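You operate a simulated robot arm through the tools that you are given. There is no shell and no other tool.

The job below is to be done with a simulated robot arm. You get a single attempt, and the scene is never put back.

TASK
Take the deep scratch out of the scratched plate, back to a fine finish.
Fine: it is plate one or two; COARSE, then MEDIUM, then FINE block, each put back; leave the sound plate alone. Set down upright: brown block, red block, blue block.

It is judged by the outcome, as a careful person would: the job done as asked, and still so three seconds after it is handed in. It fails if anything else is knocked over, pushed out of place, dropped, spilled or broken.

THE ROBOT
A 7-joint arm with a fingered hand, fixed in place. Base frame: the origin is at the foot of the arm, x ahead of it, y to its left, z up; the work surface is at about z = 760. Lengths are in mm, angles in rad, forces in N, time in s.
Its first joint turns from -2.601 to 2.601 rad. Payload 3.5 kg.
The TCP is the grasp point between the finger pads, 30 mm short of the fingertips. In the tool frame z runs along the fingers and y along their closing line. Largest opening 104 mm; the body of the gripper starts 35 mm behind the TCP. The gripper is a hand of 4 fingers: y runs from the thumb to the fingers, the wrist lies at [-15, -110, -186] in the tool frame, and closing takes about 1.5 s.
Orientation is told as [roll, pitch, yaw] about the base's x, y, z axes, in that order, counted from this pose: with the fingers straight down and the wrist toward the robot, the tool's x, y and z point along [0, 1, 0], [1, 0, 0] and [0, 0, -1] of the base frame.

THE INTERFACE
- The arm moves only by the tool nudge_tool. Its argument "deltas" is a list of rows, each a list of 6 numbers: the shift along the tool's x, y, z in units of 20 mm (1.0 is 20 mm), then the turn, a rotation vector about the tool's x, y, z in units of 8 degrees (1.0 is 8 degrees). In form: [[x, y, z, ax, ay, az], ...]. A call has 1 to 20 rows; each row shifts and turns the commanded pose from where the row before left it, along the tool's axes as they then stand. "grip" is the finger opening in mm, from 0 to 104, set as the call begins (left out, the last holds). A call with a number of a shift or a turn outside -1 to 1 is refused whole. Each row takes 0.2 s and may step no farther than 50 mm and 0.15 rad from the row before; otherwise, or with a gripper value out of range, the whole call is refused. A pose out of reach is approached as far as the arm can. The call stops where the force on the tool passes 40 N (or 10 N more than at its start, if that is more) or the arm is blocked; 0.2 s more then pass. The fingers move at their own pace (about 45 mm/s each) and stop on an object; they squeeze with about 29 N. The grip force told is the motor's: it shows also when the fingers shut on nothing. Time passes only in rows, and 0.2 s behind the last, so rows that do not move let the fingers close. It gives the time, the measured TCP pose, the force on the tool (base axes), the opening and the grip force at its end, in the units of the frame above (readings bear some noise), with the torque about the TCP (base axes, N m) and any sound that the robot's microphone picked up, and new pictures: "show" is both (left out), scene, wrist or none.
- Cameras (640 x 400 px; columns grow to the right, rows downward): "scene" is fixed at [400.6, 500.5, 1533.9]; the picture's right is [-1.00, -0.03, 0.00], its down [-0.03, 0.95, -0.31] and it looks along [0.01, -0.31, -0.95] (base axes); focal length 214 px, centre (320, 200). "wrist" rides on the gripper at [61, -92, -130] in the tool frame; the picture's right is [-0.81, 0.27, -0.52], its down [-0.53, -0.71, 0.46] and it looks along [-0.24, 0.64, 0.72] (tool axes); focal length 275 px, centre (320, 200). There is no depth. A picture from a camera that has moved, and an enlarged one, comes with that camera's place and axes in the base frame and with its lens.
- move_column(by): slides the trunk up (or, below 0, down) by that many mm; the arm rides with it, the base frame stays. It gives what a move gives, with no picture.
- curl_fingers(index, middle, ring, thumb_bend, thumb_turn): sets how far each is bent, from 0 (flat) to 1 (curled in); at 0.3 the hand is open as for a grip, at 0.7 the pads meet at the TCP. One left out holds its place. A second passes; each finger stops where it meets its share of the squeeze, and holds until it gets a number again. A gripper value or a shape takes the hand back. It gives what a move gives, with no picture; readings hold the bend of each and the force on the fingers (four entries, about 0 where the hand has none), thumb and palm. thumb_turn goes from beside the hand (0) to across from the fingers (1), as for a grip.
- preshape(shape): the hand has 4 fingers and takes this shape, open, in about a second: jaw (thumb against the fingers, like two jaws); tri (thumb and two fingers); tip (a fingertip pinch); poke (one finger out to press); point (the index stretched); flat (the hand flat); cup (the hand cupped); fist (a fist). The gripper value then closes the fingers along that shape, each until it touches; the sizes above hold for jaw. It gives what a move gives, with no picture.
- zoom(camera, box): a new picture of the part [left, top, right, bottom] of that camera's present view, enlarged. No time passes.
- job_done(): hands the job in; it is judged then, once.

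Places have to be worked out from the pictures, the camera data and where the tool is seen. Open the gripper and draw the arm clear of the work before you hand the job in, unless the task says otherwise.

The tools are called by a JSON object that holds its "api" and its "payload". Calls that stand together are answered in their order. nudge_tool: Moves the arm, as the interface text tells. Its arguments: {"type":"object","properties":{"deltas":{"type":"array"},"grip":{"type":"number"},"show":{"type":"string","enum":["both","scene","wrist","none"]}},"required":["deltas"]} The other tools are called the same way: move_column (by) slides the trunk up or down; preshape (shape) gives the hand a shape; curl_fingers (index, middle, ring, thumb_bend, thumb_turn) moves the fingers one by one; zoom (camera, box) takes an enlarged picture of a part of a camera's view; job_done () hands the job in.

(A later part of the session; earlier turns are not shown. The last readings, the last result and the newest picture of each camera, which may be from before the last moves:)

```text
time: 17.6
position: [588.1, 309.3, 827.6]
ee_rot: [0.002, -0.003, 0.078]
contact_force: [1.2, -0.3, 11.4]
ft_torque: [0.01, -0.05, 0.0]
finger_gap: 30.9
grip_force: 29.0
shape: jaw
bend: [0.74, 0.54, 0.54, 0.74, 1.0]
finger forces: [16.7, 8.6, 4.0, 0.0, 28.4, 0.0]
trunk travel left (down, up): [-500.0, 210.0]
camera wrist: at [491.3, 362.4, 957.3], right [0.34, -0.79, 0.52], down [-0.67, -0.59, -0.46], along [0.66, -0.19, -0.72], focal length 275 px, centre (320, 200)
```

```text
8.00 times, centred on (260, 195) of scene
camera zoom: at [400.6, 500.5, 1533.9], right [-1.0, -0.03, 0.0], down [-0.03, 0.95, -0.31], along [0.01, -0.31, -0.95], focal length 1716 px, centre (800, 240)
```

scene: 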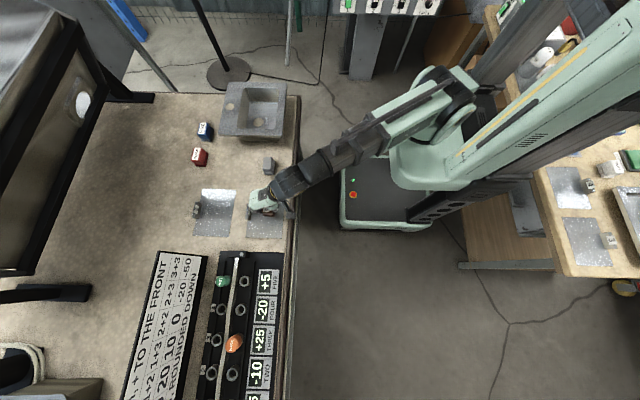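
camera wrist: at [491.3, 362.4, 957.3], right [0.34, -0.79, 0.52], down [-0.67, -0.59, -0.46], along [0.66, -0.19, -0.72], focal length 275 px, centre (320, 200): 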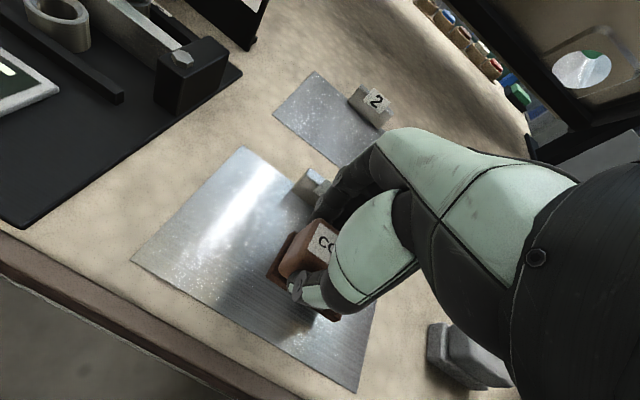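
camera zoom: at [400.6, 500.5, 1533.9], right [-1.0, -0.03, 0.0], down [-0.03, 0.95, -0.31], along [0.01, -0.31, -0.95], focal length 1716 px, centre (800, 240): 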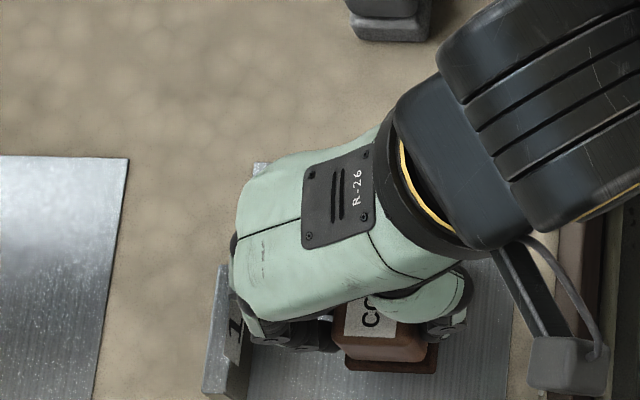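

Contact already registers at 11 N with TCP z≈827.6, so the plate top is about z=776 (re-triangulating the wrist views agrees), and the patch centre shifts to ≈(585, 295). I shift 4 mm in −x and make strokes along y over the patch with this light pressure.

{"api": "nudge_tool", "payload": {"deltas": [[0.016, -0.2, 0, 0, 0, 0], [0.75, 0.06, 0, 0, 0, 0], [-0.75, -0.06, 0, 0, 0, 0], [-0.75, -0.06, 0, 0, 0, 0], [0.75, 0.06, 0, 0, 0, 0], [0.75, 0.06, 0, 0, 0, 0], [-0.75, -0.06, 0, 0, 0, 0], [-0.75, -0.06, 0, 0, 0, 0], [0.75, 0.06, 0, 0, 0, 0], [0.75, 0.06, 0, 0, 0, 0], [-0.75, -0.06, 0, 0, 0, 0], [-0.75, -0.06, 0, 0, 0, 0], [0.75, 0.06, 0, 0, 0, 0]]}}

{"api": "zoom", "payload": {"camera": "wrist", "box": [160, 190, 384, 350]}}

```text
time: 20.4
position: [584.3, 309.3, 826.5]
ee_rot: [-0.001, 0.0, 0.078]
contact_force: [0.0, -4.1, 17.5]
ft_torque: [-0.05, -0.05, -0.04]
finger_gap: 32.2
grip_force: 29.3
shape: jaw
bend: [0.74, 0.55, 0.57, 0.75, 0.99]
finger forces: [18.8, 8.5, 4.7, 0.1, 31.7, 0.0]
trunk travel left (down, up): [-500.0, 210.0]
camera wrist: at [486.7, 362.9, 956.4], right [0.34, -0.79, 0.52], down [-0.67, -0.59, -0.46], along [0.66, -0.19, -0.72], focal length 275 px, centre (320, 200)
```

scene: 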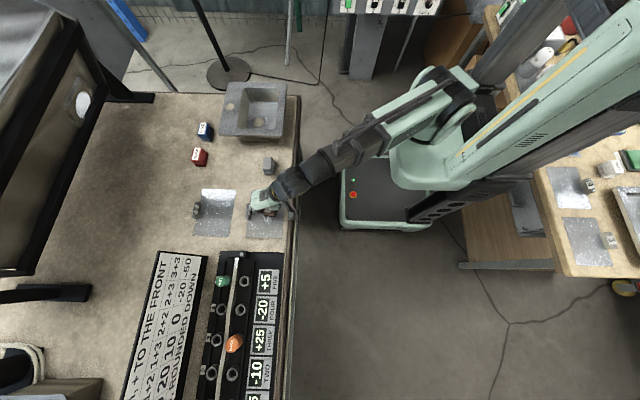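
wrist: 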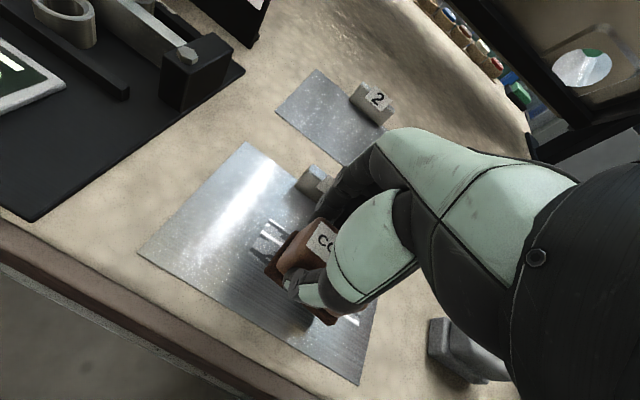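

```text
2.50 times, centred on (272, 270) of wrist
camera zoom: at [486.7, 362.9, 956.4], right [0.34, -0.79, 0.52], down [-0.67, -0.59, -0.46], along [0.66, -0.19, -0.72], focal length 688 px, centre (440, 25)
```

zoom: 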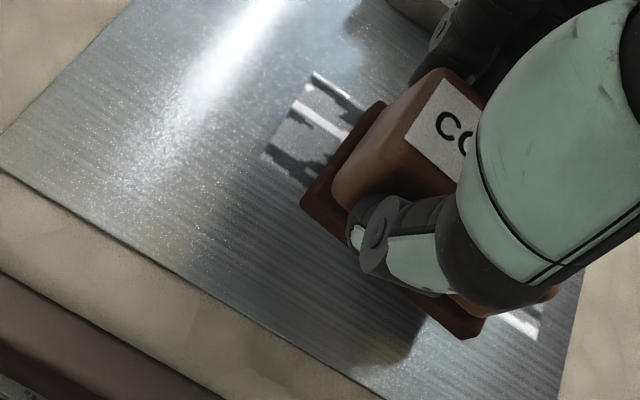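

Sanding is working — new coarse marks show where I rubbed. I lift off and shift aside to inspect the patch.

{"api": "nudge_tool", "payload": {"deltas": [[0, 0, -0.5, 0, 0, 0], [0, 0, -1, 0, 0, 0], [0, 0, -1, 0, 0, 0], [0, 0, -1, 0, 0, 0], [-0.9, 0.75, -0.75, 0, 0, 0], [-0.9, 0.75, -0.75, 0, 0, 0], [-0.9, 0.75, 0, 0, 0, 0]]}}

{"api": "zoom", "payload": {"camera": "wrist", "box": [80, 220, 336, 380]}}

{"api": "zoom", "payload": {"camera": "scene", "box": [240, 185, 304, 225]}}

```text
time: 22.0
position: [634.7, 261.5, 925.2]
ee_rot: [-0.001, 0.001, 0.079]
contact_force: [0.0, 0.6, -0.6]
ft_torque: [0.03, -0.01, 0.02]
finger_gap: 31.5
grip_force: 29.0
shape: jaw
bend: [0.74, 0.55, 0.57, 0.75, 0.99]
finger forces: [17.8, 7.1, 3.9, 0.1, 28.8, 0.0]
trunk travel left (down, up): [-500.0, 210.0]
camera wrist: at [537.0, 314.9, 1055.8], right [0.34, -0.79, 0.52], down [-0.67, -0.59, -0.46], along [0.66, -0.19, -0.72], focal length 275 px, centre (320, 200)
```

scene: 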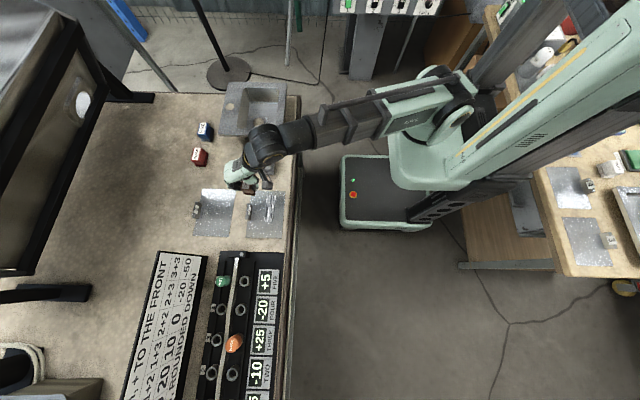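
wrist: 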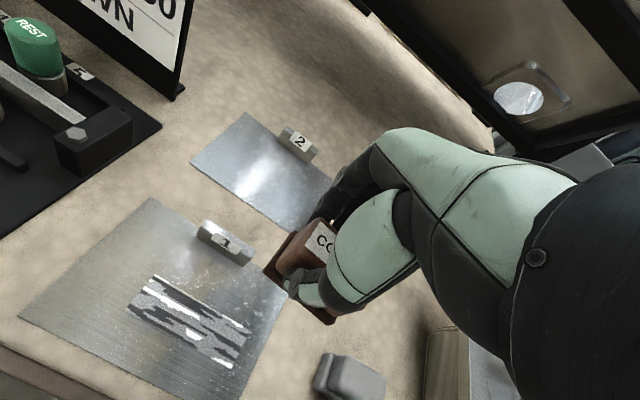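

```text
2.50 times, centred on (208, 300) of wrist
camera zoom: at [537.0, 314.9, 1055.8], right [0.34, -0.79, 0.52], down [-0.67, -0.59, -0.46], along [0.66, -0.19, -0.72], focal length 688 px, centre (600, -50)
```

zoom: 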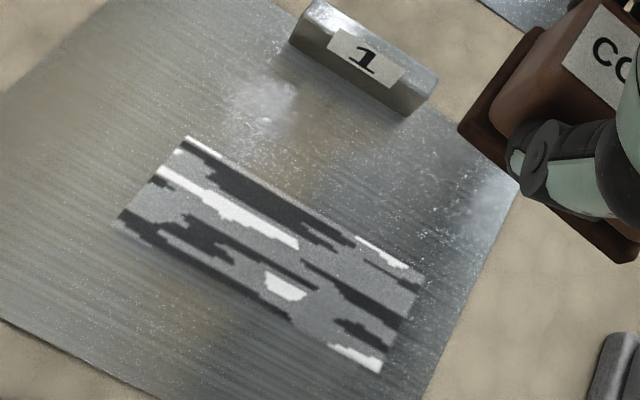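

```text
10.00 times, centred on (272, 205) of scene
camera zoom: at [400.6, 500.5, 1533.9], right [-1.0, -0.03, 0.0], down [-0.03, 0.95, -0.31], along [0.01, -0.31, -0.95], focal length 2145 px, centre (800, 150)
```

zoom: 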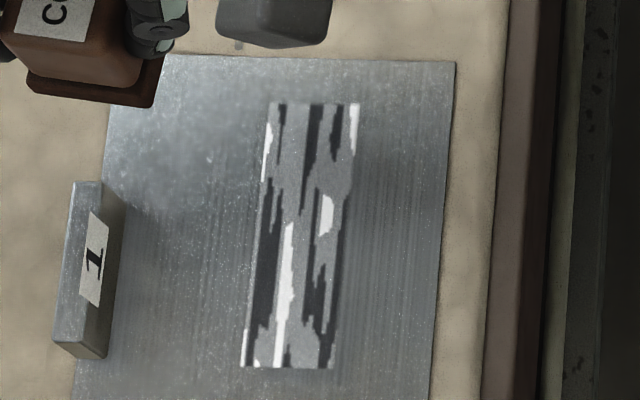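

The diagonal black scratch seems replaced by coarse marks over x≈565–604, y≈247–340. I zoom in at higher magnification to check whether any scratch remains.

{"api": "zoom", "payload": {"camera": "scene", "box": [260, 193, 284, 223]}}

{"api": "zoom", "payload": {"camera": "wrist", "box": [120, 268, 264, 372]}}

```text
13.33 times, centred on (272, 208) of scene
camera zoom: at [400.6, 500.5, 1533.9], right [-1.0, -0.03, 0.0], down [-0.03, 0.95, -0.31], along [0.01, -0.31, -0.95], focal length 2860 px, centre (960, 93)
```

zoom: 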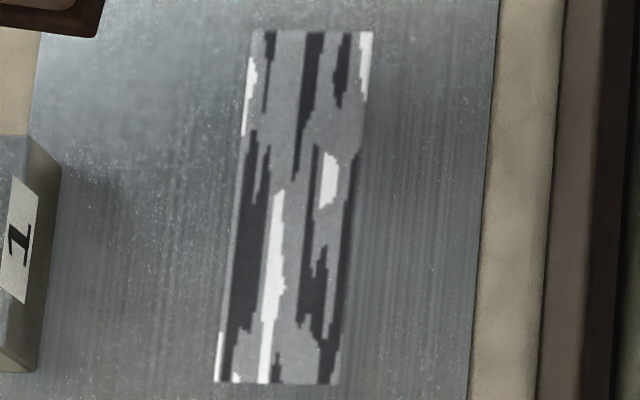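

```text
3.85 times, centred on (192, 320) of wrist
camera zoom: at [537.0, 314.9, 1055.8], right [0.34, -0.79, 0.52], down [-0.67, -0.59, -0.46], along [0.66, -0.19, -0.72], focal length 1059 px, centre (812, -262)
```

zoom: 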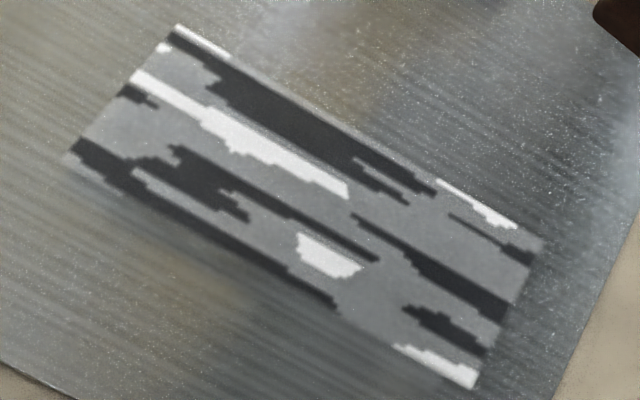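

No trace of the white-edged diagonal remains. I check how the block sits in the grip now, since its edge looks yawed after the rubbing.

{"api": "zoom", "payload": {"camera": "scene", "box": [226, 170, 274, 200]}}

{"api": "zoom", "payload": {"camera": "wrist", "box": [235, 200, 363, 340]}}

```text
13.33 times, centred on (250, 185) of scene
camera zoom: at [400.6, 500.5, 1533.9], right [-1.0, -0.03, 0.0], down [-0.03, 0.95, -0.31], along [0.01, -0.31, -0.95], focal length 2860 px, centre (1253, 400)
```

zoom: 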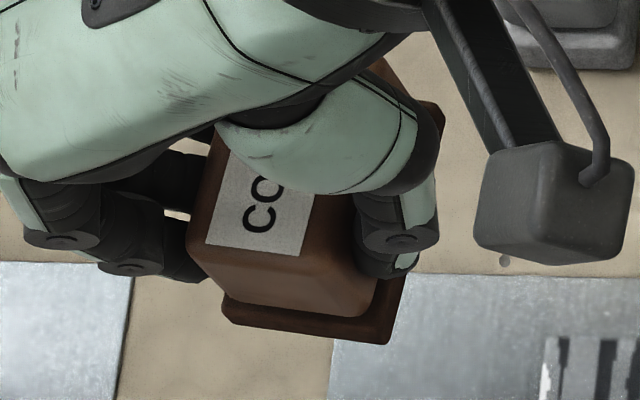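

```text
2.86 times, centred on (299, 270) of wrist
camera zoom: at [537.0, 314.9, 1055.8], right [0.34, -0.79, 0.52], down [-0.67, -0.59, -0.46], along [0.66, -0.19, -0.72], focal length 786 px, centre (380, 0)
```

zoom: 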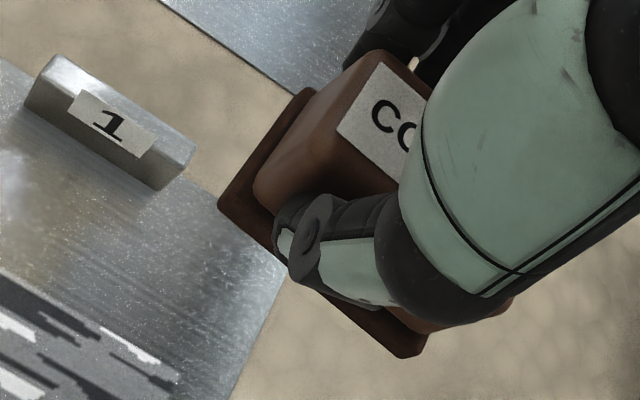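

The block has yawed about −8° in the grip (it conforms to the finger line), so I turn the hand +8° to square it, then give one more short coarse pass centred on the patch to be sure the scratch is fully out.

{"api": "nudge_tool", "payload": {"deltas": [[0, 0, 0, 0, 0, -0.99], [0.937, -0.586, 0, 0, 0, 0], [0.937, -0.586, 0, 0, 0, 0], [0.937, -0.586, 0, 0, 0, 0], [0, 0, 1, 0, 0, 0], [0, 0, 1, 0, 0, 0], [0, 0, 1, 0, 0, 0], [0, 0, 1, 0, 0, 0], [0, 0, 0.5, 0, 0, 0], [0, 0, 0.3, 0, 0, 0], [0, 0, 0.2, 0, 0, 0]], "show": "wrist"}}

```text
time: 24.4
position: [588.1, 306.7, 826.2]
ee_rot: [0.002, -0.004, 0.22]
contact_force: [-0.7, 0.5, 15.6]
ft_torque: [-0.02, 0.02, 0.02]
finger_gap: 31.6
grip_force: 28.7
shape: jaw
bend: [0.74, 0.55, 0.57, 0.75, 0.99]
finger forces: [18.2, 7.7, 4.2, 0.1, 30.4, 0.0]
trunk travel left (down, up): [-500.0, 210.0]
camera wrist: at [483.1, 346.0, 956.4], right [0.44, -0.73, 0.52], down [-0.58, -0.67, -0.46], along [0.68, -0.1, -0.72], focal length 275 px, centre (320, 200)
```

wrist: 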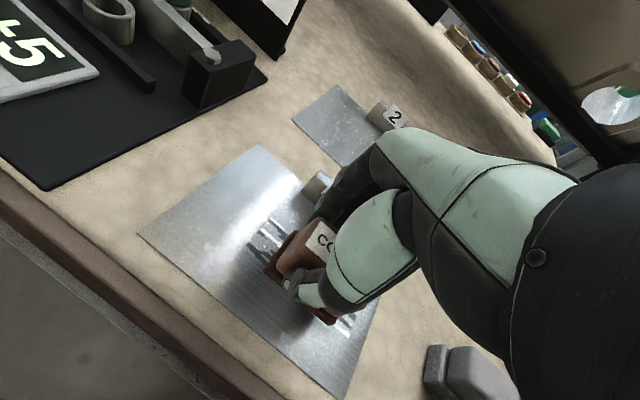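

In contact at ~15 N with the block squared. Two short stroke cycles along y, then lift off vertically.

{"api": "nudge_tool", "payload": {"deltas": [[0.586, 0.129, 0, 0, 0, 0], [-0.586, -0.129, 0, 0, 0, 0], [-0.586, -0.129, 0, 0, 0, 0], [0.586, 0.129, 0, 0, 0, 0], [0.586, 0.129, 0, 0, 0, 0], [-0.586, -0.129, 0, 0, 0, 0], [-0.586, -0.129, 0, 0, 0, 0], [0.586, 0.129, 0, 0, 0, 0], [0, 0, -0.6, 0, 0, 0], [0, 0, -1, 0, 0, 0], [0, 0, -1, 0, 0, 0], [0, 0, -1, 0, 0, 0], [0, 0, -1, 0, 0, 0], [0, 0, -0.6, 0, 0, 0], [-0.937, 0.586, 0, 0, 0, 0], [-0.937, 0.586, 0, 0, 0, 0], [-0.937, 0.586, 0, 0, 0, 0]]}}

{"api": "zoom", "payload": {"camera": "scene", "box": [250, 193, 298, 223]}}

{"api": "zoom", "payload": {"camera": "scene", "box": [226, 170, 274, 200]}}

{"api": "zoom", "payload": {"camera": "wrist", "box": [80, 220, 336, 380]}}

```text
time: 28.0
position: [634.3, 259.5, 927.6]
ee_rot: [0.001, 0.0, 0.218]
contact_force: [-0.1, 0.4, -0.8]
ft_torque: [0.04, 0.0, 0.05]
finger_gap: 31.5
grip_force: 29.5
shape: jaw
bend: [0.74, 0.55, 0.58, 0.75, 0.98]
finger forces: [17.7, 7.1, 3.8, 0.0, 28.7, 0.2]
trunk travel left (down, up): [-500.0, 210.0]
camera wrist: at [530.6, 298.7, 1058.7], right [0.44, -0.73, 0.52], down [-0.58, -0.67, -0.46], along [0.68, -0.1, -0.72], focal length 275 px, centre (320, 200)
```

scene: 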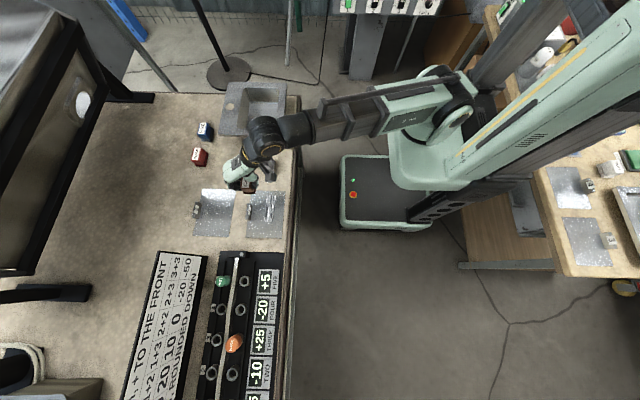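
wrist: 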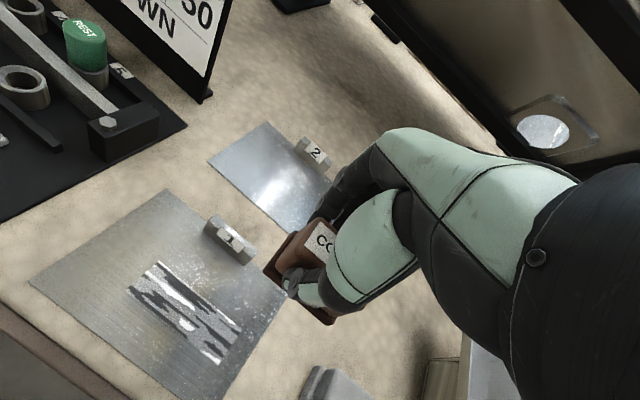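

```text
13.33 times, centred on (274, 208) of scene
camera zoom: at [400.6, 500.5, 1533.9], right [-1.0, -0.03, 0.0], down [-0.03, 0.95, -0.31], along [0.01, -0.31, -0.95], focal length 2860 px, centre (933, 93)
```

zoom: 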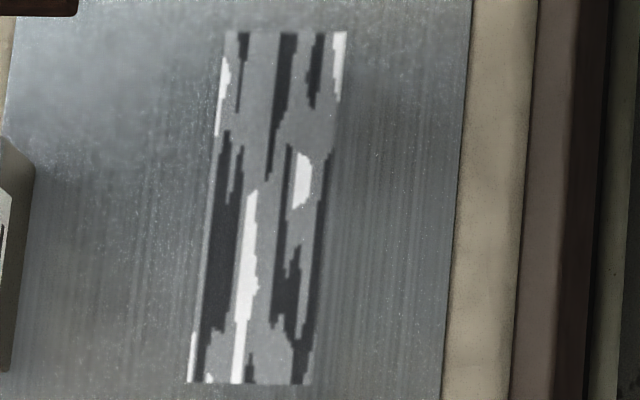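

```text
13.33 times, centred on (250, 185) of scene
camera zoom: at [400.6, 500.5, 1533.9], right [-1.0, -0.03, 0.0], down [-0.03, 0.95, -0.31], along [0.01, -0.31, -0.95], focal length 2860 px, centre (1253, 400)
```

zoom: 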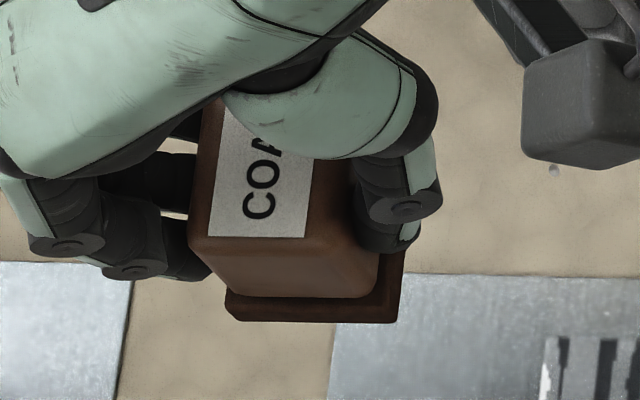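

```text
2.50 times, centred on (208, 300) of wrist
camera zoom: at [530.6, 298.7, 1058.7], right [0.44, -0.73, 0.52], down [-0.58, -0.67, -0.46], along [0.68, -0.1, -0.72], focal length 688 px, centre (600, -50)
```

zoom: 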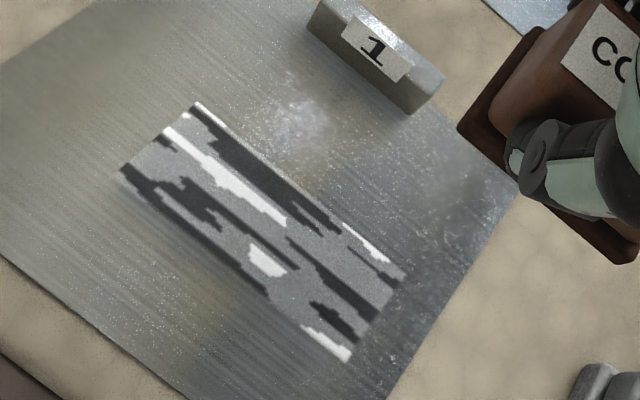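

The coarse pattern is unchanged, so the area is uniformly coarse and the scratch is gone. The block is now square; I carry it back toward its original spot, over the same safe route.

{"api": "nudge_tool", "payload": {"deltas": [[0, 0, -0.5, 0, 0, 0], [-0.959, 0.64, 0, 0, 0, 0], [-0.959, 0.64, 0, 0, 0, 0], [-0.959, 0.64, 0, 0, 0, 0], [-0.959, 0.64, 0, 0, 0, 0], [-0.959, 0.64, 0, 0, 0, 0], [-0.959, 0.64, 0, 0, 0, 0], [-0.959, 0.64, 0, 0, 0, 0], [-0.959, 0.64, 0, 0, 0, 0], [-0.959, 0.64, 0, 0, 0, 0], [-0.959, 0.64, 0, 0, 0, 0], [-0.959, 0.64, 0, 0, 0, 0], [-0.959, 0.64, 0, 0, 0, 0], [-0.959, 0.64, 0, 0, 0, 0], [-0.959, 0.64, 0, 0, 0, 0], [-0.959, 0.64, 0, 0, 0, 0]], "show": "none"}}

{"api": "nudge_tool", "payload": {"deltas": [[-0.971, -0.219, 0, 0, 0, 0], [-0.971, -0.219, 0, 0, 0, 0], [-0.971, -0.219, 0, 0, 0, 0], [-0.971, -0.219, 0, 0, 0, 0], [-0.971, -0.219, 0, 0, 0, 0], [-0.971, -0.219, 0, 0, 0, 0], [-0.971, -0.219, 0, 0, 0, 0]]}}

```text
time: 31.4
position: [882.8, 19.6, 938.4]
ee_rot: [0.001, 0.0, 0.217]
contact_force: [-0.7, -0.7, -1.6]
ft_torque: [-0.01, 0.04, 0.0]
finger_gap: 31.2
grip_force: 29.0
shape: jaw
bend: [0.74, 0.55, 0.58, 0.75, 0.98]
finger forces: [17.6, 7.1, 3.8, 0.1, 28.6, 0.0]
trunk travel left (down, up): [-500.0, 210.0]
```

```text
time: 33.0
position: [881.4, -119.6, 939.1]
ee_rot: [0.001, 0.0, 0.217]
contact_force: [-0.7, 0.5, -1.3]
ft_torque: [0.02, 0.0, 0.02]
finger_gap: 31.6
grip_force: 29.2
shape: jaw
bend: [0.74, 0.55, 0.58, 0.75, 0.98]
finger forces: [17.7, 7.0, 3.9, 0.0, 28.5, 0.0]
trunk travel left (down, up): [-500.0, 210.0]
camera wrist: at [778.8, -80.7, 1069.5], right [0.44, -0.73, 0.52], down [-0.58, -0.67, -0.45], along [0.68, -0.1, -0.72], focal length 275 px, centre (320, 200)
```

scene: 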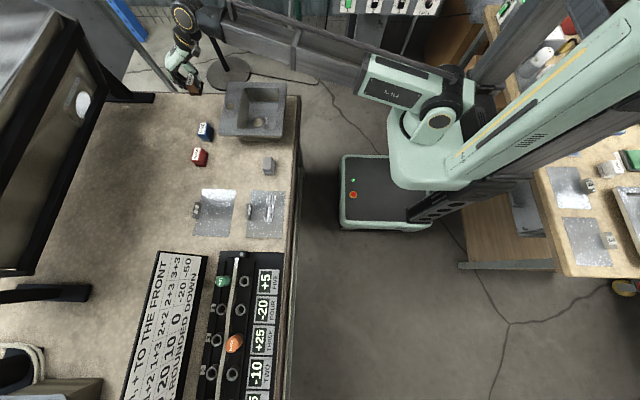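
wrist: 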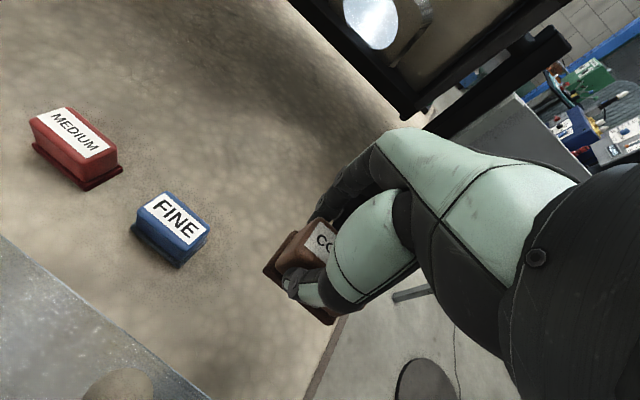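

Aligned within ~2 mm; I correct x and descend to about 8 mm above the table, then compare with the original view.

{"api": "nudge_tool", "payload": {"deltas": [[-0.02, 0.1, 0, 0, 0, 0], [0, 0, 1, 0, 0, 0], [0, 0, 1, 0, 0, 0], [0, 0, 1, 0, 0, 0], [0, 0, 1, 0, 0, 0], [0, 0, 1, 0, 0, 0], [0, 0, 0.9, 0, 0, 0]]}}

{"api": "zoom", "payload": {"camera": "scene", "box": [190, 90, 238, 120]}}

```text
time: 34.6
position: [883.9, -121.3, 818.8]
ee_rot: [-0.001, -0.001, 0.217]
contact_force: [-0.1, 0.1, -0.8]
ft_torque: [0.02, 0.01, 0.02]
finger_gap: 31.5
grip_force: 29.2
shape: jaw
bend: [0.74, 0.55, 0.58, 0.75, 0.98]
finger forces: [17.6, 7.0, 3.7, 0.0, 28.4, 0.0]
trunk travel left (down, up): [-500.0, 210.0]
camera wrist: at [780.1, -80.8, 949.9], right [0.44, -0.73, 0.52], down [-0.58, -0.67, -0.46], along [0.68, -0.1, -0.72], focal length 275 px, centre (320, 200)
```

scene: 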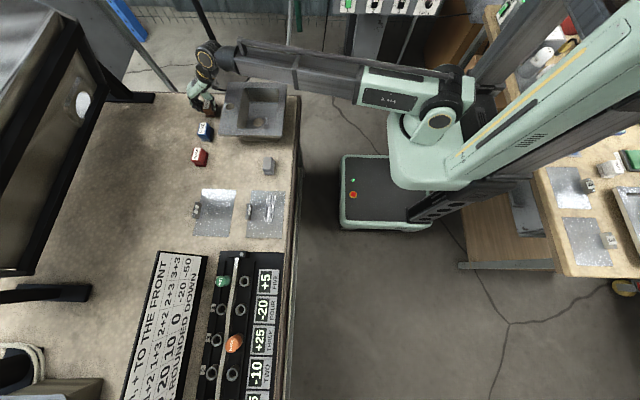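
wrist: 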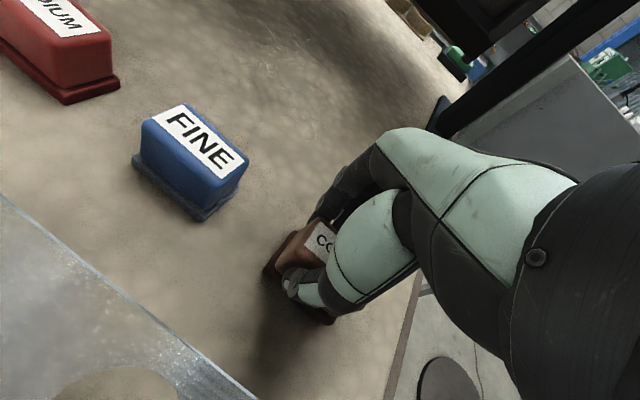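

```text
13.33 times, centred on (214, 105) of scene
camera zoom: at [400.6, 500.5, 1533.9], right [-1.0, -0.03, 0.0], down [-0.03, 0.95, -0.31], along [0.01, -0.31, -0.95], focal length 2860 px, centre (1733, 1467)
```

zoom: 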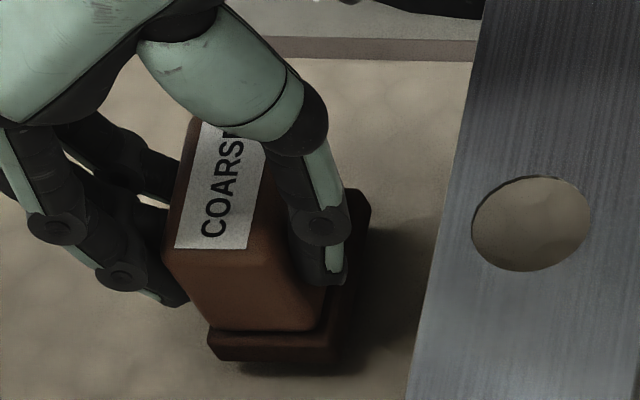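

Extrapolating the last ~7.5 mm of descent, the pad lands exactly on its original outline. I lower gently to contact.

{"api": "nudge_tool", "payload": {"deltas": [[0, 0, 0.2, 0, 0, 0], [0, 0, 0.12, 0, 0, 0], [0, 0, 0.08, 0, 0, 0], [0, 0, 0, 0, 0, 0]], "show": "none"}}

```text
time: 35.6
position: [883.3, -120.2, 812.3]
ee_rot: [-0.001, 0.0, 0.219]
contact_force: [-0.2, 0.1, -0.9]
ft_torque: [0.02, 0.01, -0.01]
finger_gap: 31.4
grip_force: 28.8
shape: jaw
bend: [0.74, 0.55, 0.58, 0.75, 0.98]
finger forces: [17.6, 7.0, 3.8, 0.0, 28.3, 0.0]
trunk travel left (down, up): [-500.0, 210.0]
```

No contact yet; a little lower.

{"api": "nudge_tool", "payload": {"deltas": [[0, 0, 0.08, 0, 0, 0], [0, 0, 0.04, 0, 0, 0], [0, 0, 0, 0, 0, 0]], "show": "none"}}

```text
time: 36.4
position: [883.8, -119.0, 810.2]
ee_rot: [0.0, -0.001, 0.215]
contact_force: [1.2, -0.9, 4.8]
ft_torque: [-0.01, -0.04, 0.0]
finger_gap: 31.5
grip_force: 28.8
shape: jaw
bend: [0.74, 0.55, 0.58, 0.75, 0.98]
finger forces: [18.1, 7.3, 4.0, 0.0, 28.6, 0.0]
trunk travel left (down, up): [-500.0, 210.0]
```

The block rests on the table (4.8 N). I open the fingers without moving.

{"api": "nudge_tool", "payload": {"deltas": [[0, 0, 0, 0, 0, 0], [0, 0, 0, 0, 0, 0], [0, 0, 0, 0, 0, 0], [0, 0, 0, 0, 0, 0], [0, 0, 0, 0, 0, 0], [0, 0, 0, 0, 0, 0]], "grip": 70}}

{"api": "zoom", "payload": {"camera": "scene", "box": [190, 90, 238, 120]}}

```text
time: 37.8
position: [884.2, -119.0, 808.9]
ee_rot: [-0.001, 0.0, 0.221]
contact_force: [-0.2, 0.1, -0.5]
ft_torque: [-0.01, -0.04, 0.02]
finger_gap: 69.7
grip_force: 0.1
shape: jaw
bend: [0.28, 0.38, 0.35, 0.6, 1.0]
finger forces: [0.0, 0.0, 0.1, 0.1, 0.0, 0.0]
trunk travel left (down, up): [-500.0, 210.0]
camera wrist: at [780.6, -79.7, 940.5], right [0.44, -0.73, 0.52], down [-0.58, -0.67, -0.46], along [0.68, -0.1, -0.72], focal length 275 px, centre (320, 200)
```

scene: 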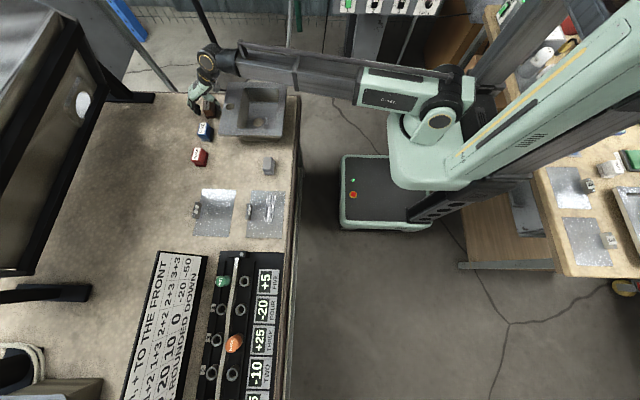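
wrist: 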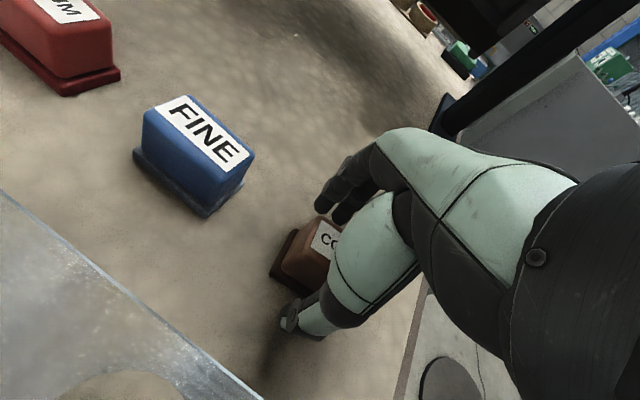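

```text
13.33 times, centred on (214, 105) of scene
camera zoom: at [400.6, 500.5, 1533.9], right [-1.0, -0.03, 0.0], down [-0.03, 0.95, -0.31], along [0.01, -0.31, -0.95], focal length 2860 px, centre (1733, 1467)
```

zoom: 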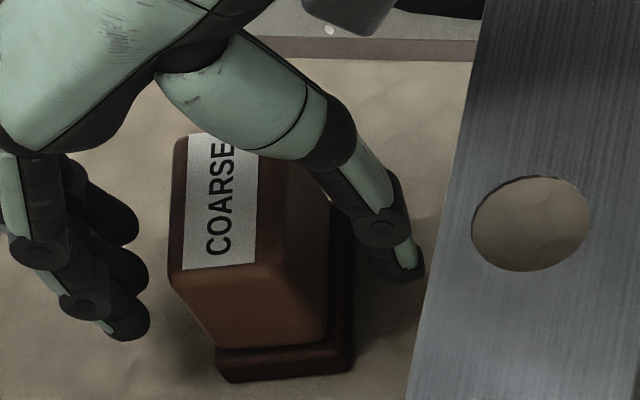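

COARSE is set down upright at its spot (turned about 6° on release, position right). I lift straight up and move over toward the MEDIUM block.

{"api": "nudge_tool", "payload": {"deltas": [[0, 0, -0.5, 0, 0, 0], [0, 0, -1, 0, 0, 0], [0, 0, -1, 0, 0, 0], [0, 0, -1, 0, 0, 0], [0, 0, -1, 0, 0, 0], [0, 0, -0.5, 0, 0, 0], [0.944, 0.209, 0, 0, 0, 0], [0.944, 0.209, 0, 0, 0, 0], [0.944, 0.209, 0, 0, 0, 0], [0.944, 0.209, 0, 0, 0, 0], [0.944, 0.209, 0, 0, 0, 0], [0.944, 0.209, 0, 0, 0, 0], [0.944, 0.209, 0, 0, 0, 0], [0.944, 0.209, 0, 0, 0, 0], [0.944, 0.209, 0, 0, 0, 0], [0.944, 0.209, 0, 0, 0, 0]]}}

{"api": "zoom", "payload": {"camera": "scene", "box": [190, 90, 238, 120]}}

{"api": "zoom", "payload": {"camera": "wrist", "box": [180, 200, 380, 325]}}

```text
time: 41.2
position: [885.0, 72.1, 910.1]
ee_rot: [0.0, -0.002, 0.218]
contact_force: [0.0, 0.3, -0.7]
ft_torque: [0.03, -0.02, 0.01]
finger_gap: 69.4
grip_force: 0.1
shape: jaw
bend: [0.28, 0.38, 0.35, 0.6, 1.0]
finger forces: [0.1, 0.1, 0.0, 0.1, 0.1, 0.0]
trunk travel left (down, up): [-500.0, 210.0]
camera wrist: at [780.9, 112.6, 1041.1], right [0.44, -0.73, 0.52], down [-0.58, -0.67, -0.46], along [0.68, -0.1, -0.72], focal length 275 px, centre (320, 200)
```

scene: 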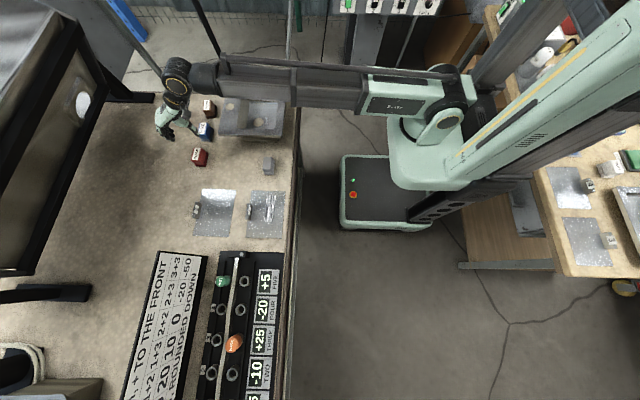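
wrist: 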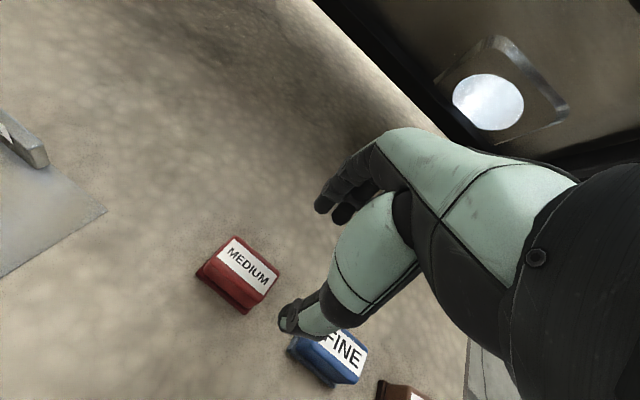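

```text
13.33 times, centred on (214, 105) of scene
camera zoom: at [400.6, 500.5, 1533.9], right [-1.0, -0.03, 0.0], down [-0.03, 0.95, -0.31], along [0.01, -0.31, -0.95], focal length 2860 px, centre (1733, 1467)
```

zoom: 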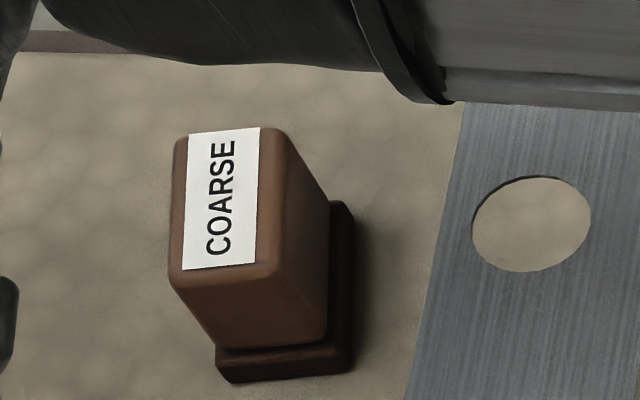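

```text
3.20 times, centred on (280, 262) of wrist
camera zoom: at [780.9, 112.6, 1041.1], right [0.44, -0.73, 0.52], down [-0.58, -0.67, -0.46], along [0.68, -0.1, -0.72], focal length 881 px, centre (448, 0)
```

zoom: 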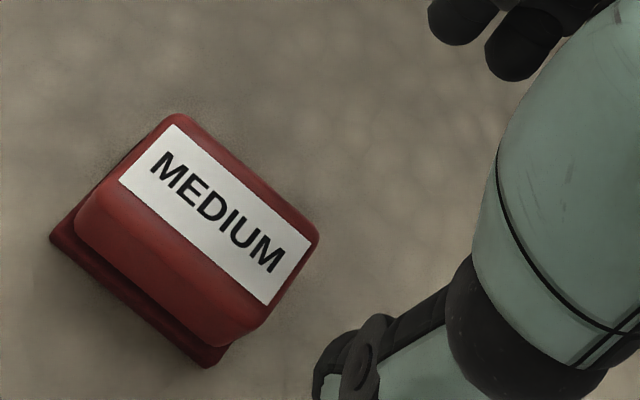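

MEDIUM's centre fixes at ≈(885.5, 95), square to the axes. I move the TCP to (885, 110) keeping the 12.5° hand yaw (so the finger line matches the block face), and descend partway.

{"api": "nudge_tool", "payload": {"deltas": [[0.92, 0.204, 0, 0, 0, 0], [0.92, 0.204, 0, 0, 0, 0], [0, 0, 1, 0, 0, 0], [0, 0, 1, 0, 0, 0], [0, 0, 1, 0, 0, 0], [0, 0, 0.5, 0, 0, 0]]}}

{"api": "zoom", "payload": {"camera": "scene", "box": [170, 125, 234, 165]}}

{"api": "zoom", "payload": {"camera": "wrist", "box": [220, 180, 380, 330]}}

```text
time: 42.6
position: [884.4, 112.3, 839.8]
ee_rot: [-0.002, 0.0, 0.215]
contact_force: [0.5, 0.2, -0.7]
ft_torque: [-0.01, 0.02, 0.03]
finger_gap: 69.7
grip_force: 0.0
shape: jaw
bend: [0.28, 0.38, 0.35, 0.6, 1.0]
finger forces: [0.1, 0.0, 0.1, 0.1, 0.1, 0.1]
trunk travel left (down, up): [-500.0, 210.0]
camera wrist: at [780.2, 152.2, 970.4], right [0.44, -0.73, 0.52], down [-0.58, -0.67, -0.46], along [0.68, -0.1, -0.72], focal length 275 px, centre (320, 200)
```

scene: 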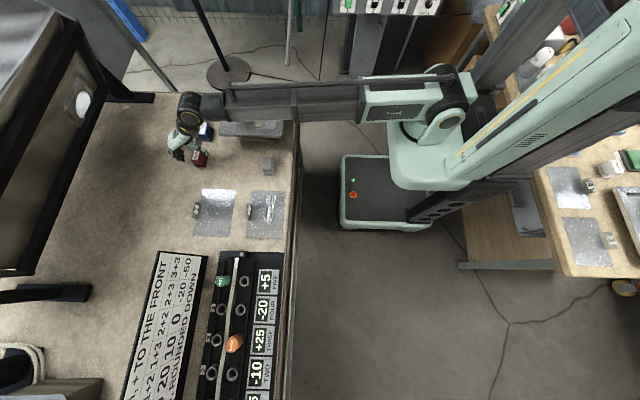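
wrist: 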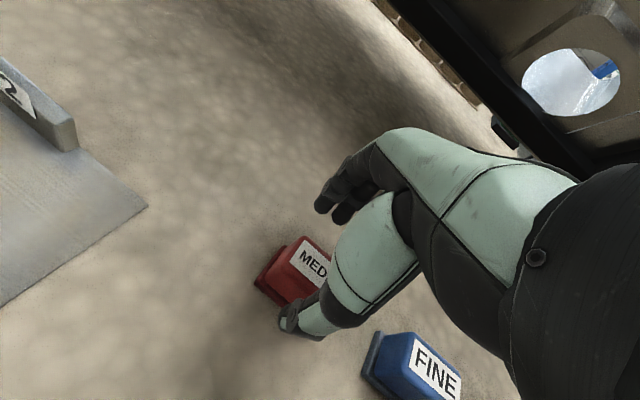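

```text
10.00 times, centred on (202, 145) of scene
camera zoom: at [400.6, 500.5, 1533.9], right [-1.0, -0.03, 0.0], down [-0.03, 0.95, -0.31], along [0.01, -0.31, -0.95], focal length 2145 px, centre (1500, 750)
```

zoom: 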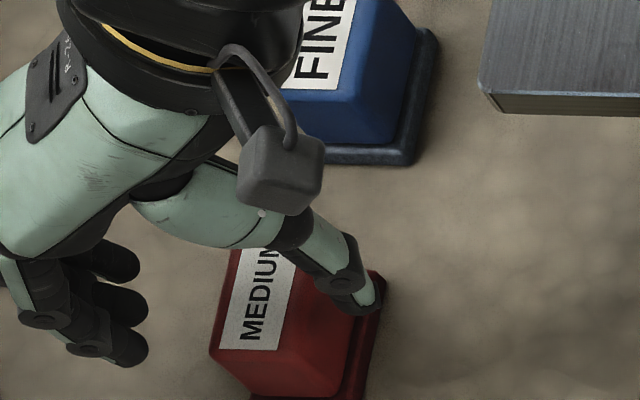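

```text
2.67 times, centred on (300, 255) of wrist
camera zoom: at [780.2, 152.2, 970.4], right [0.44, -0.73, 0.52], down [-0.58, -0.67, -0.46], along [0.68, -0.1, -0.72], focal length 734 px, centre (373, 53)
```

zoom: 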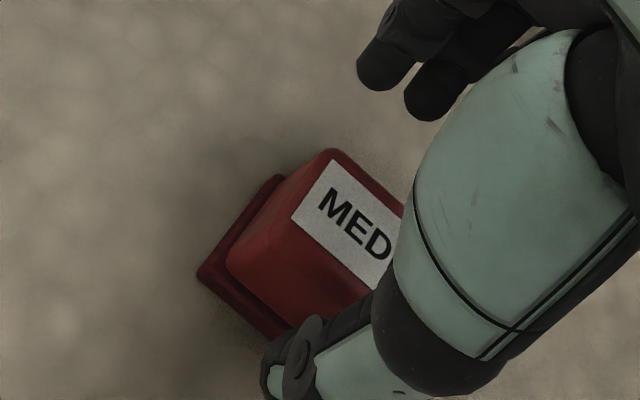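

Alignment is good (c1 corner within ~3 mm of the intended offset). I descend to grip height and close.

{"api": "nudge_tool", "payload": {"deltas": [[-0.1, 0, 0, 0, 0, 0], [0, 0, 0.7, 0, 0, 0], [0, 0, 0.5, 0, 0, 0], [0, 0, 0.24, 0, 0, 0], [0, 0, 0, 0, 0, 0]], "show": "none"}}

{"api": "nudge_tool", "payload": {"deltas": [[0, 0, 0, 0, 0, 0], [0, 0, 0, 0, 0, 0], [0, 0, 0, 0, 0, 0], [0, 0, 0, 0, 0, 0], [0, 0, 0, 0, 0, 0], [0, 0, 0, 0, 0, 0], [0, 0, 0, 0, 0, 0]], "grip": 15}}

{"api": "zoom", "payload": {"camera": "scene", "box": [180, 142, 228, 172]}}

{"api": "zoom", "payload": {"camera": "wrist", "box": [220, 180, 380, 330]}}

```text
time: 43.8
position: [884.6, 109.8, 810.6]
ee_rot: [0.0, 0.0, 0.219]
contact_force: [0.7, 0.3, 0.6]
ft_torque: [0.02, 0.0, -0.03]
finger_gap: 69.6
grip_force: 0.1
shape: jaw
bend: [0.28, 0.38, 0.35, 0.6, 1.0]
finger forces: [0.0, 0.1, 0.0, 0.0, 0.0, 0.0]
trunk travel left (down, up): [-500.0, 210.0]
```

```text
time: 45.4
position: [885.7, 109.1, 811.1]
ee_rot: [-0.001, -0.001, 0.219]
contact_force: [0.0, 0.1, 1.0]
ft_torque: [-0.01, 0.02, -0.01]
finger_gap: 31.5
grip_force: 28.5
shape: jaw
bend: [0.74, 0.56, 0.58, 0.74, 1.0]
finger forces: [14.5, 7.9, 3.3, 0.0, 25.8, 0.1]
trunk travel left (down, up): [-500.0, 210.0]
camera wrist: at [781.6, 149.5, 941.5], right [0.44, -0.73, 0.52], down [-0.58, -0.67, -0.46], along [0.68, -0.1, -0.72], focal length 275 px, centre (320, 200)
```

scene: 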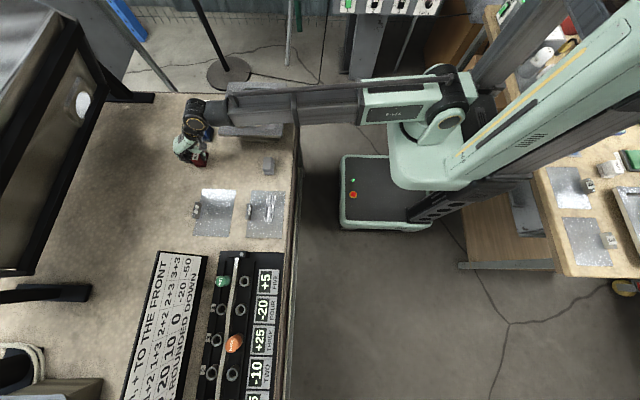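
wrist: 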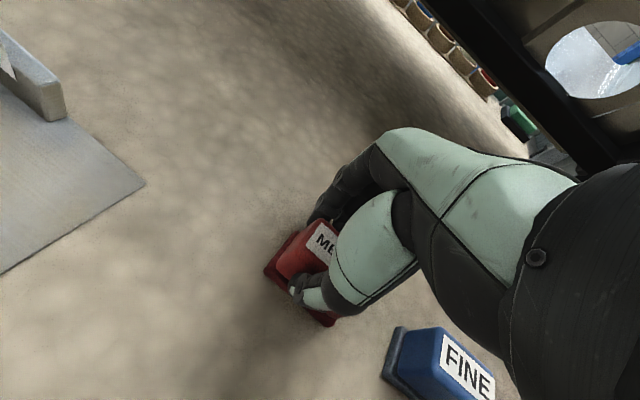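

```text
13.33 times, centred on (204, 157) of scene
camera zoom: at [400.6, 500.5, 1533.9], right [-1.0, -0.03, 0.0], down [-0.03, 0.95, -0.31], along [0.01, -0.31, -0.95], focal length 2860 px, centre (1867, 773)
```

zoom: 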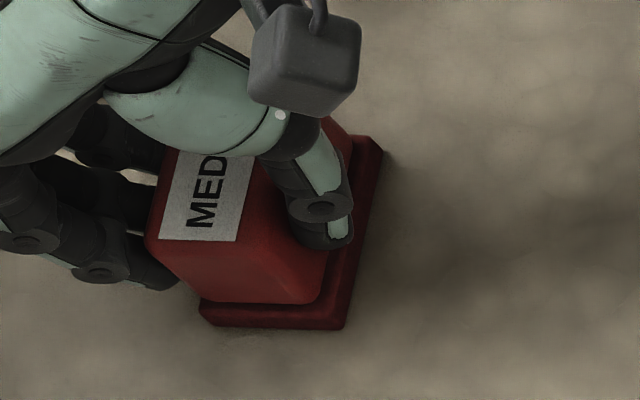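

```text
2.67 times, centred on (300, 255) of wrist
camera zoom: at [781.6, 149.5, 941.5], right [0.44, -0.73, 0.52], down [-0.58, -0.67, -0.46], along [0.68, -0.1, -0.72], focal length 734 px, centre (373, 53)
```

zoom: 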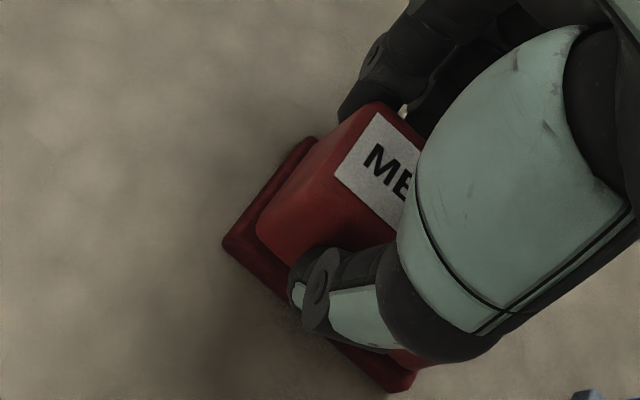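

MEDIUM was gripped without moving at all (31.5 mm, ~28 N). I lift to z≈930 and carry it over the work area.

{"api": "nudge_tool", "payload": {"deltas": [[0, 0, -0.5, 0, 0, 0], [0, 0, -1, 0, 0, 0], [0, 0, -1, 0, 0, 0], [0, 0, -1, 0, 0, 0], [0, 0, -1, 0, 0, 0], [0, 0, -1, 0, 0, 0], [0.924, -0.887, 0, 0, 0, 0], [0.924, -0.887, 0, 0, 0, 0], [0.924, -0.887, 0, 0, 0, 0], [0.924, -0.887, 0, 0, 0, 0], [0.924, -0.887, 0, 0, 0, 0], [0.924, -0.887, 0, 0, 0, 0], [0.924, -0.887, 0, 0, 0, 0], [0.924, -0.887, 0, 0, 0, 0], [0.924, -0.887, 0, 0, 0, 0], [0.924, -0.887, 0, 0, 0, 0], [0.924, -0.887, 0, 0, 0, 0], [0.924, -0.887, 0, 0, 0, 0], [0.924, -0.887, 0, 0, 0, 0], [0.924, -0.887, 0, 0, 0, 0]]}}

{"api": "zoom", "payload": {"camera": "wrist", "box": [160, 190, 384, 350]}}

```text
time: 49.6
position: [589.0, 309.0, 921.4]
ee_rot: [-0.001, 0.001, 0.215]
contact_force: [-0.2, -0.2, -1.1]
ft_torque: [0.02, 0.02, 0.02]
finger_gap: 31.4
grip_force: 28.4
shape: jaw
bend: [0.74, 0.56, 0.58, 0.74, 1.0]
finger forces: [14.6, 7.9, 3.3, 0.1, 25.7, 0.0]
trunk travel left (down, up): [-500.0, 210.0]
camera wrist: at [485.2, 348.3, 1051.9], right [0.44, -0.73, 0.52], down [-0.58, -0.67, -0.46], along [0.68, -0.1, -0.72], focal length 275 px, centre (320, 200)
```

scene: 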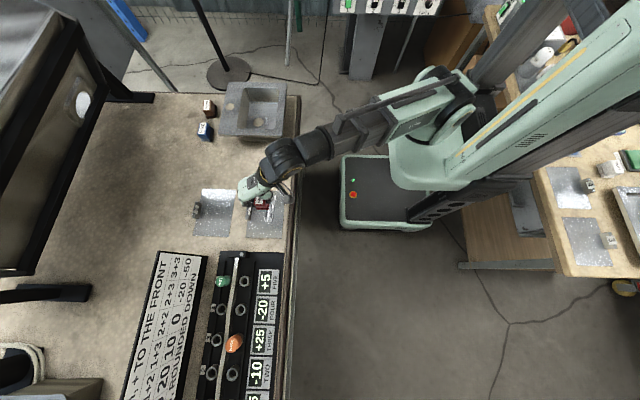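
wrist: 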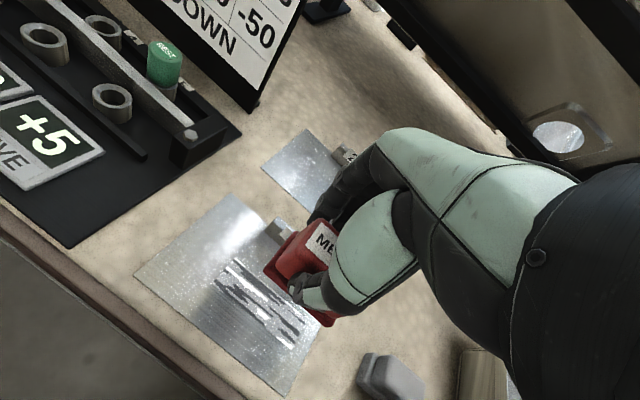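

```text
2.50 times, centred on (272, 270) of wrist
camera zoom: at [485.2, 348.3, 1051.9], right [0.44, -0.73, 0.52], down [-0.58, -0.67, -0.46], along [0.68, -0.1, -0.72], focal length 688 px, centre (440, 25)
```

zoom: 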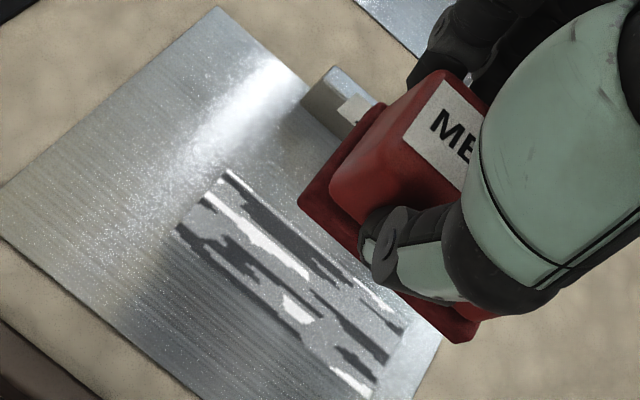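

The coarse area spans x≈572–603.5, y≈243–345 (centre 587.7, 294). I square up over it and lower MEDIUM to light contact.

{"api": "nudge_tool", "payload": {"deltas": [[0.016, -0.073, 0, 0, 0, 0], [0, 0, 1, 0, 0, 0], [0, 0, 1, 0, 0, 0], [0, 0, 1, 0, 0, 0], [0, 0, 1, 0, 0, 0], [0, 0, 0.5, 0, 0, 0], [0, 0, 0.2, 0, 0, 0], [0, 0, 0.1, 0, 0, 0]], "show": "none"}}

```text
time: 51.4
position: [585.8, 309.0, 826.2]
ee_rot: [0.001, -0.002, 0.218]
contact_force: [-0.3, 0.2, 6.6]
ft_torque: [-0.02, 0.0, 0.01]
finger_gap: 31.5
grip_force: 29.1
shape: jaw
bend: [0.74, 0.56, 0.58, 0.74, 1.0]
finger forces: [15.0, 8.4, 3.6, 0.0, 27.0, 0.0]
trunk travel left (down, up): [-500.0, 210.0]
```

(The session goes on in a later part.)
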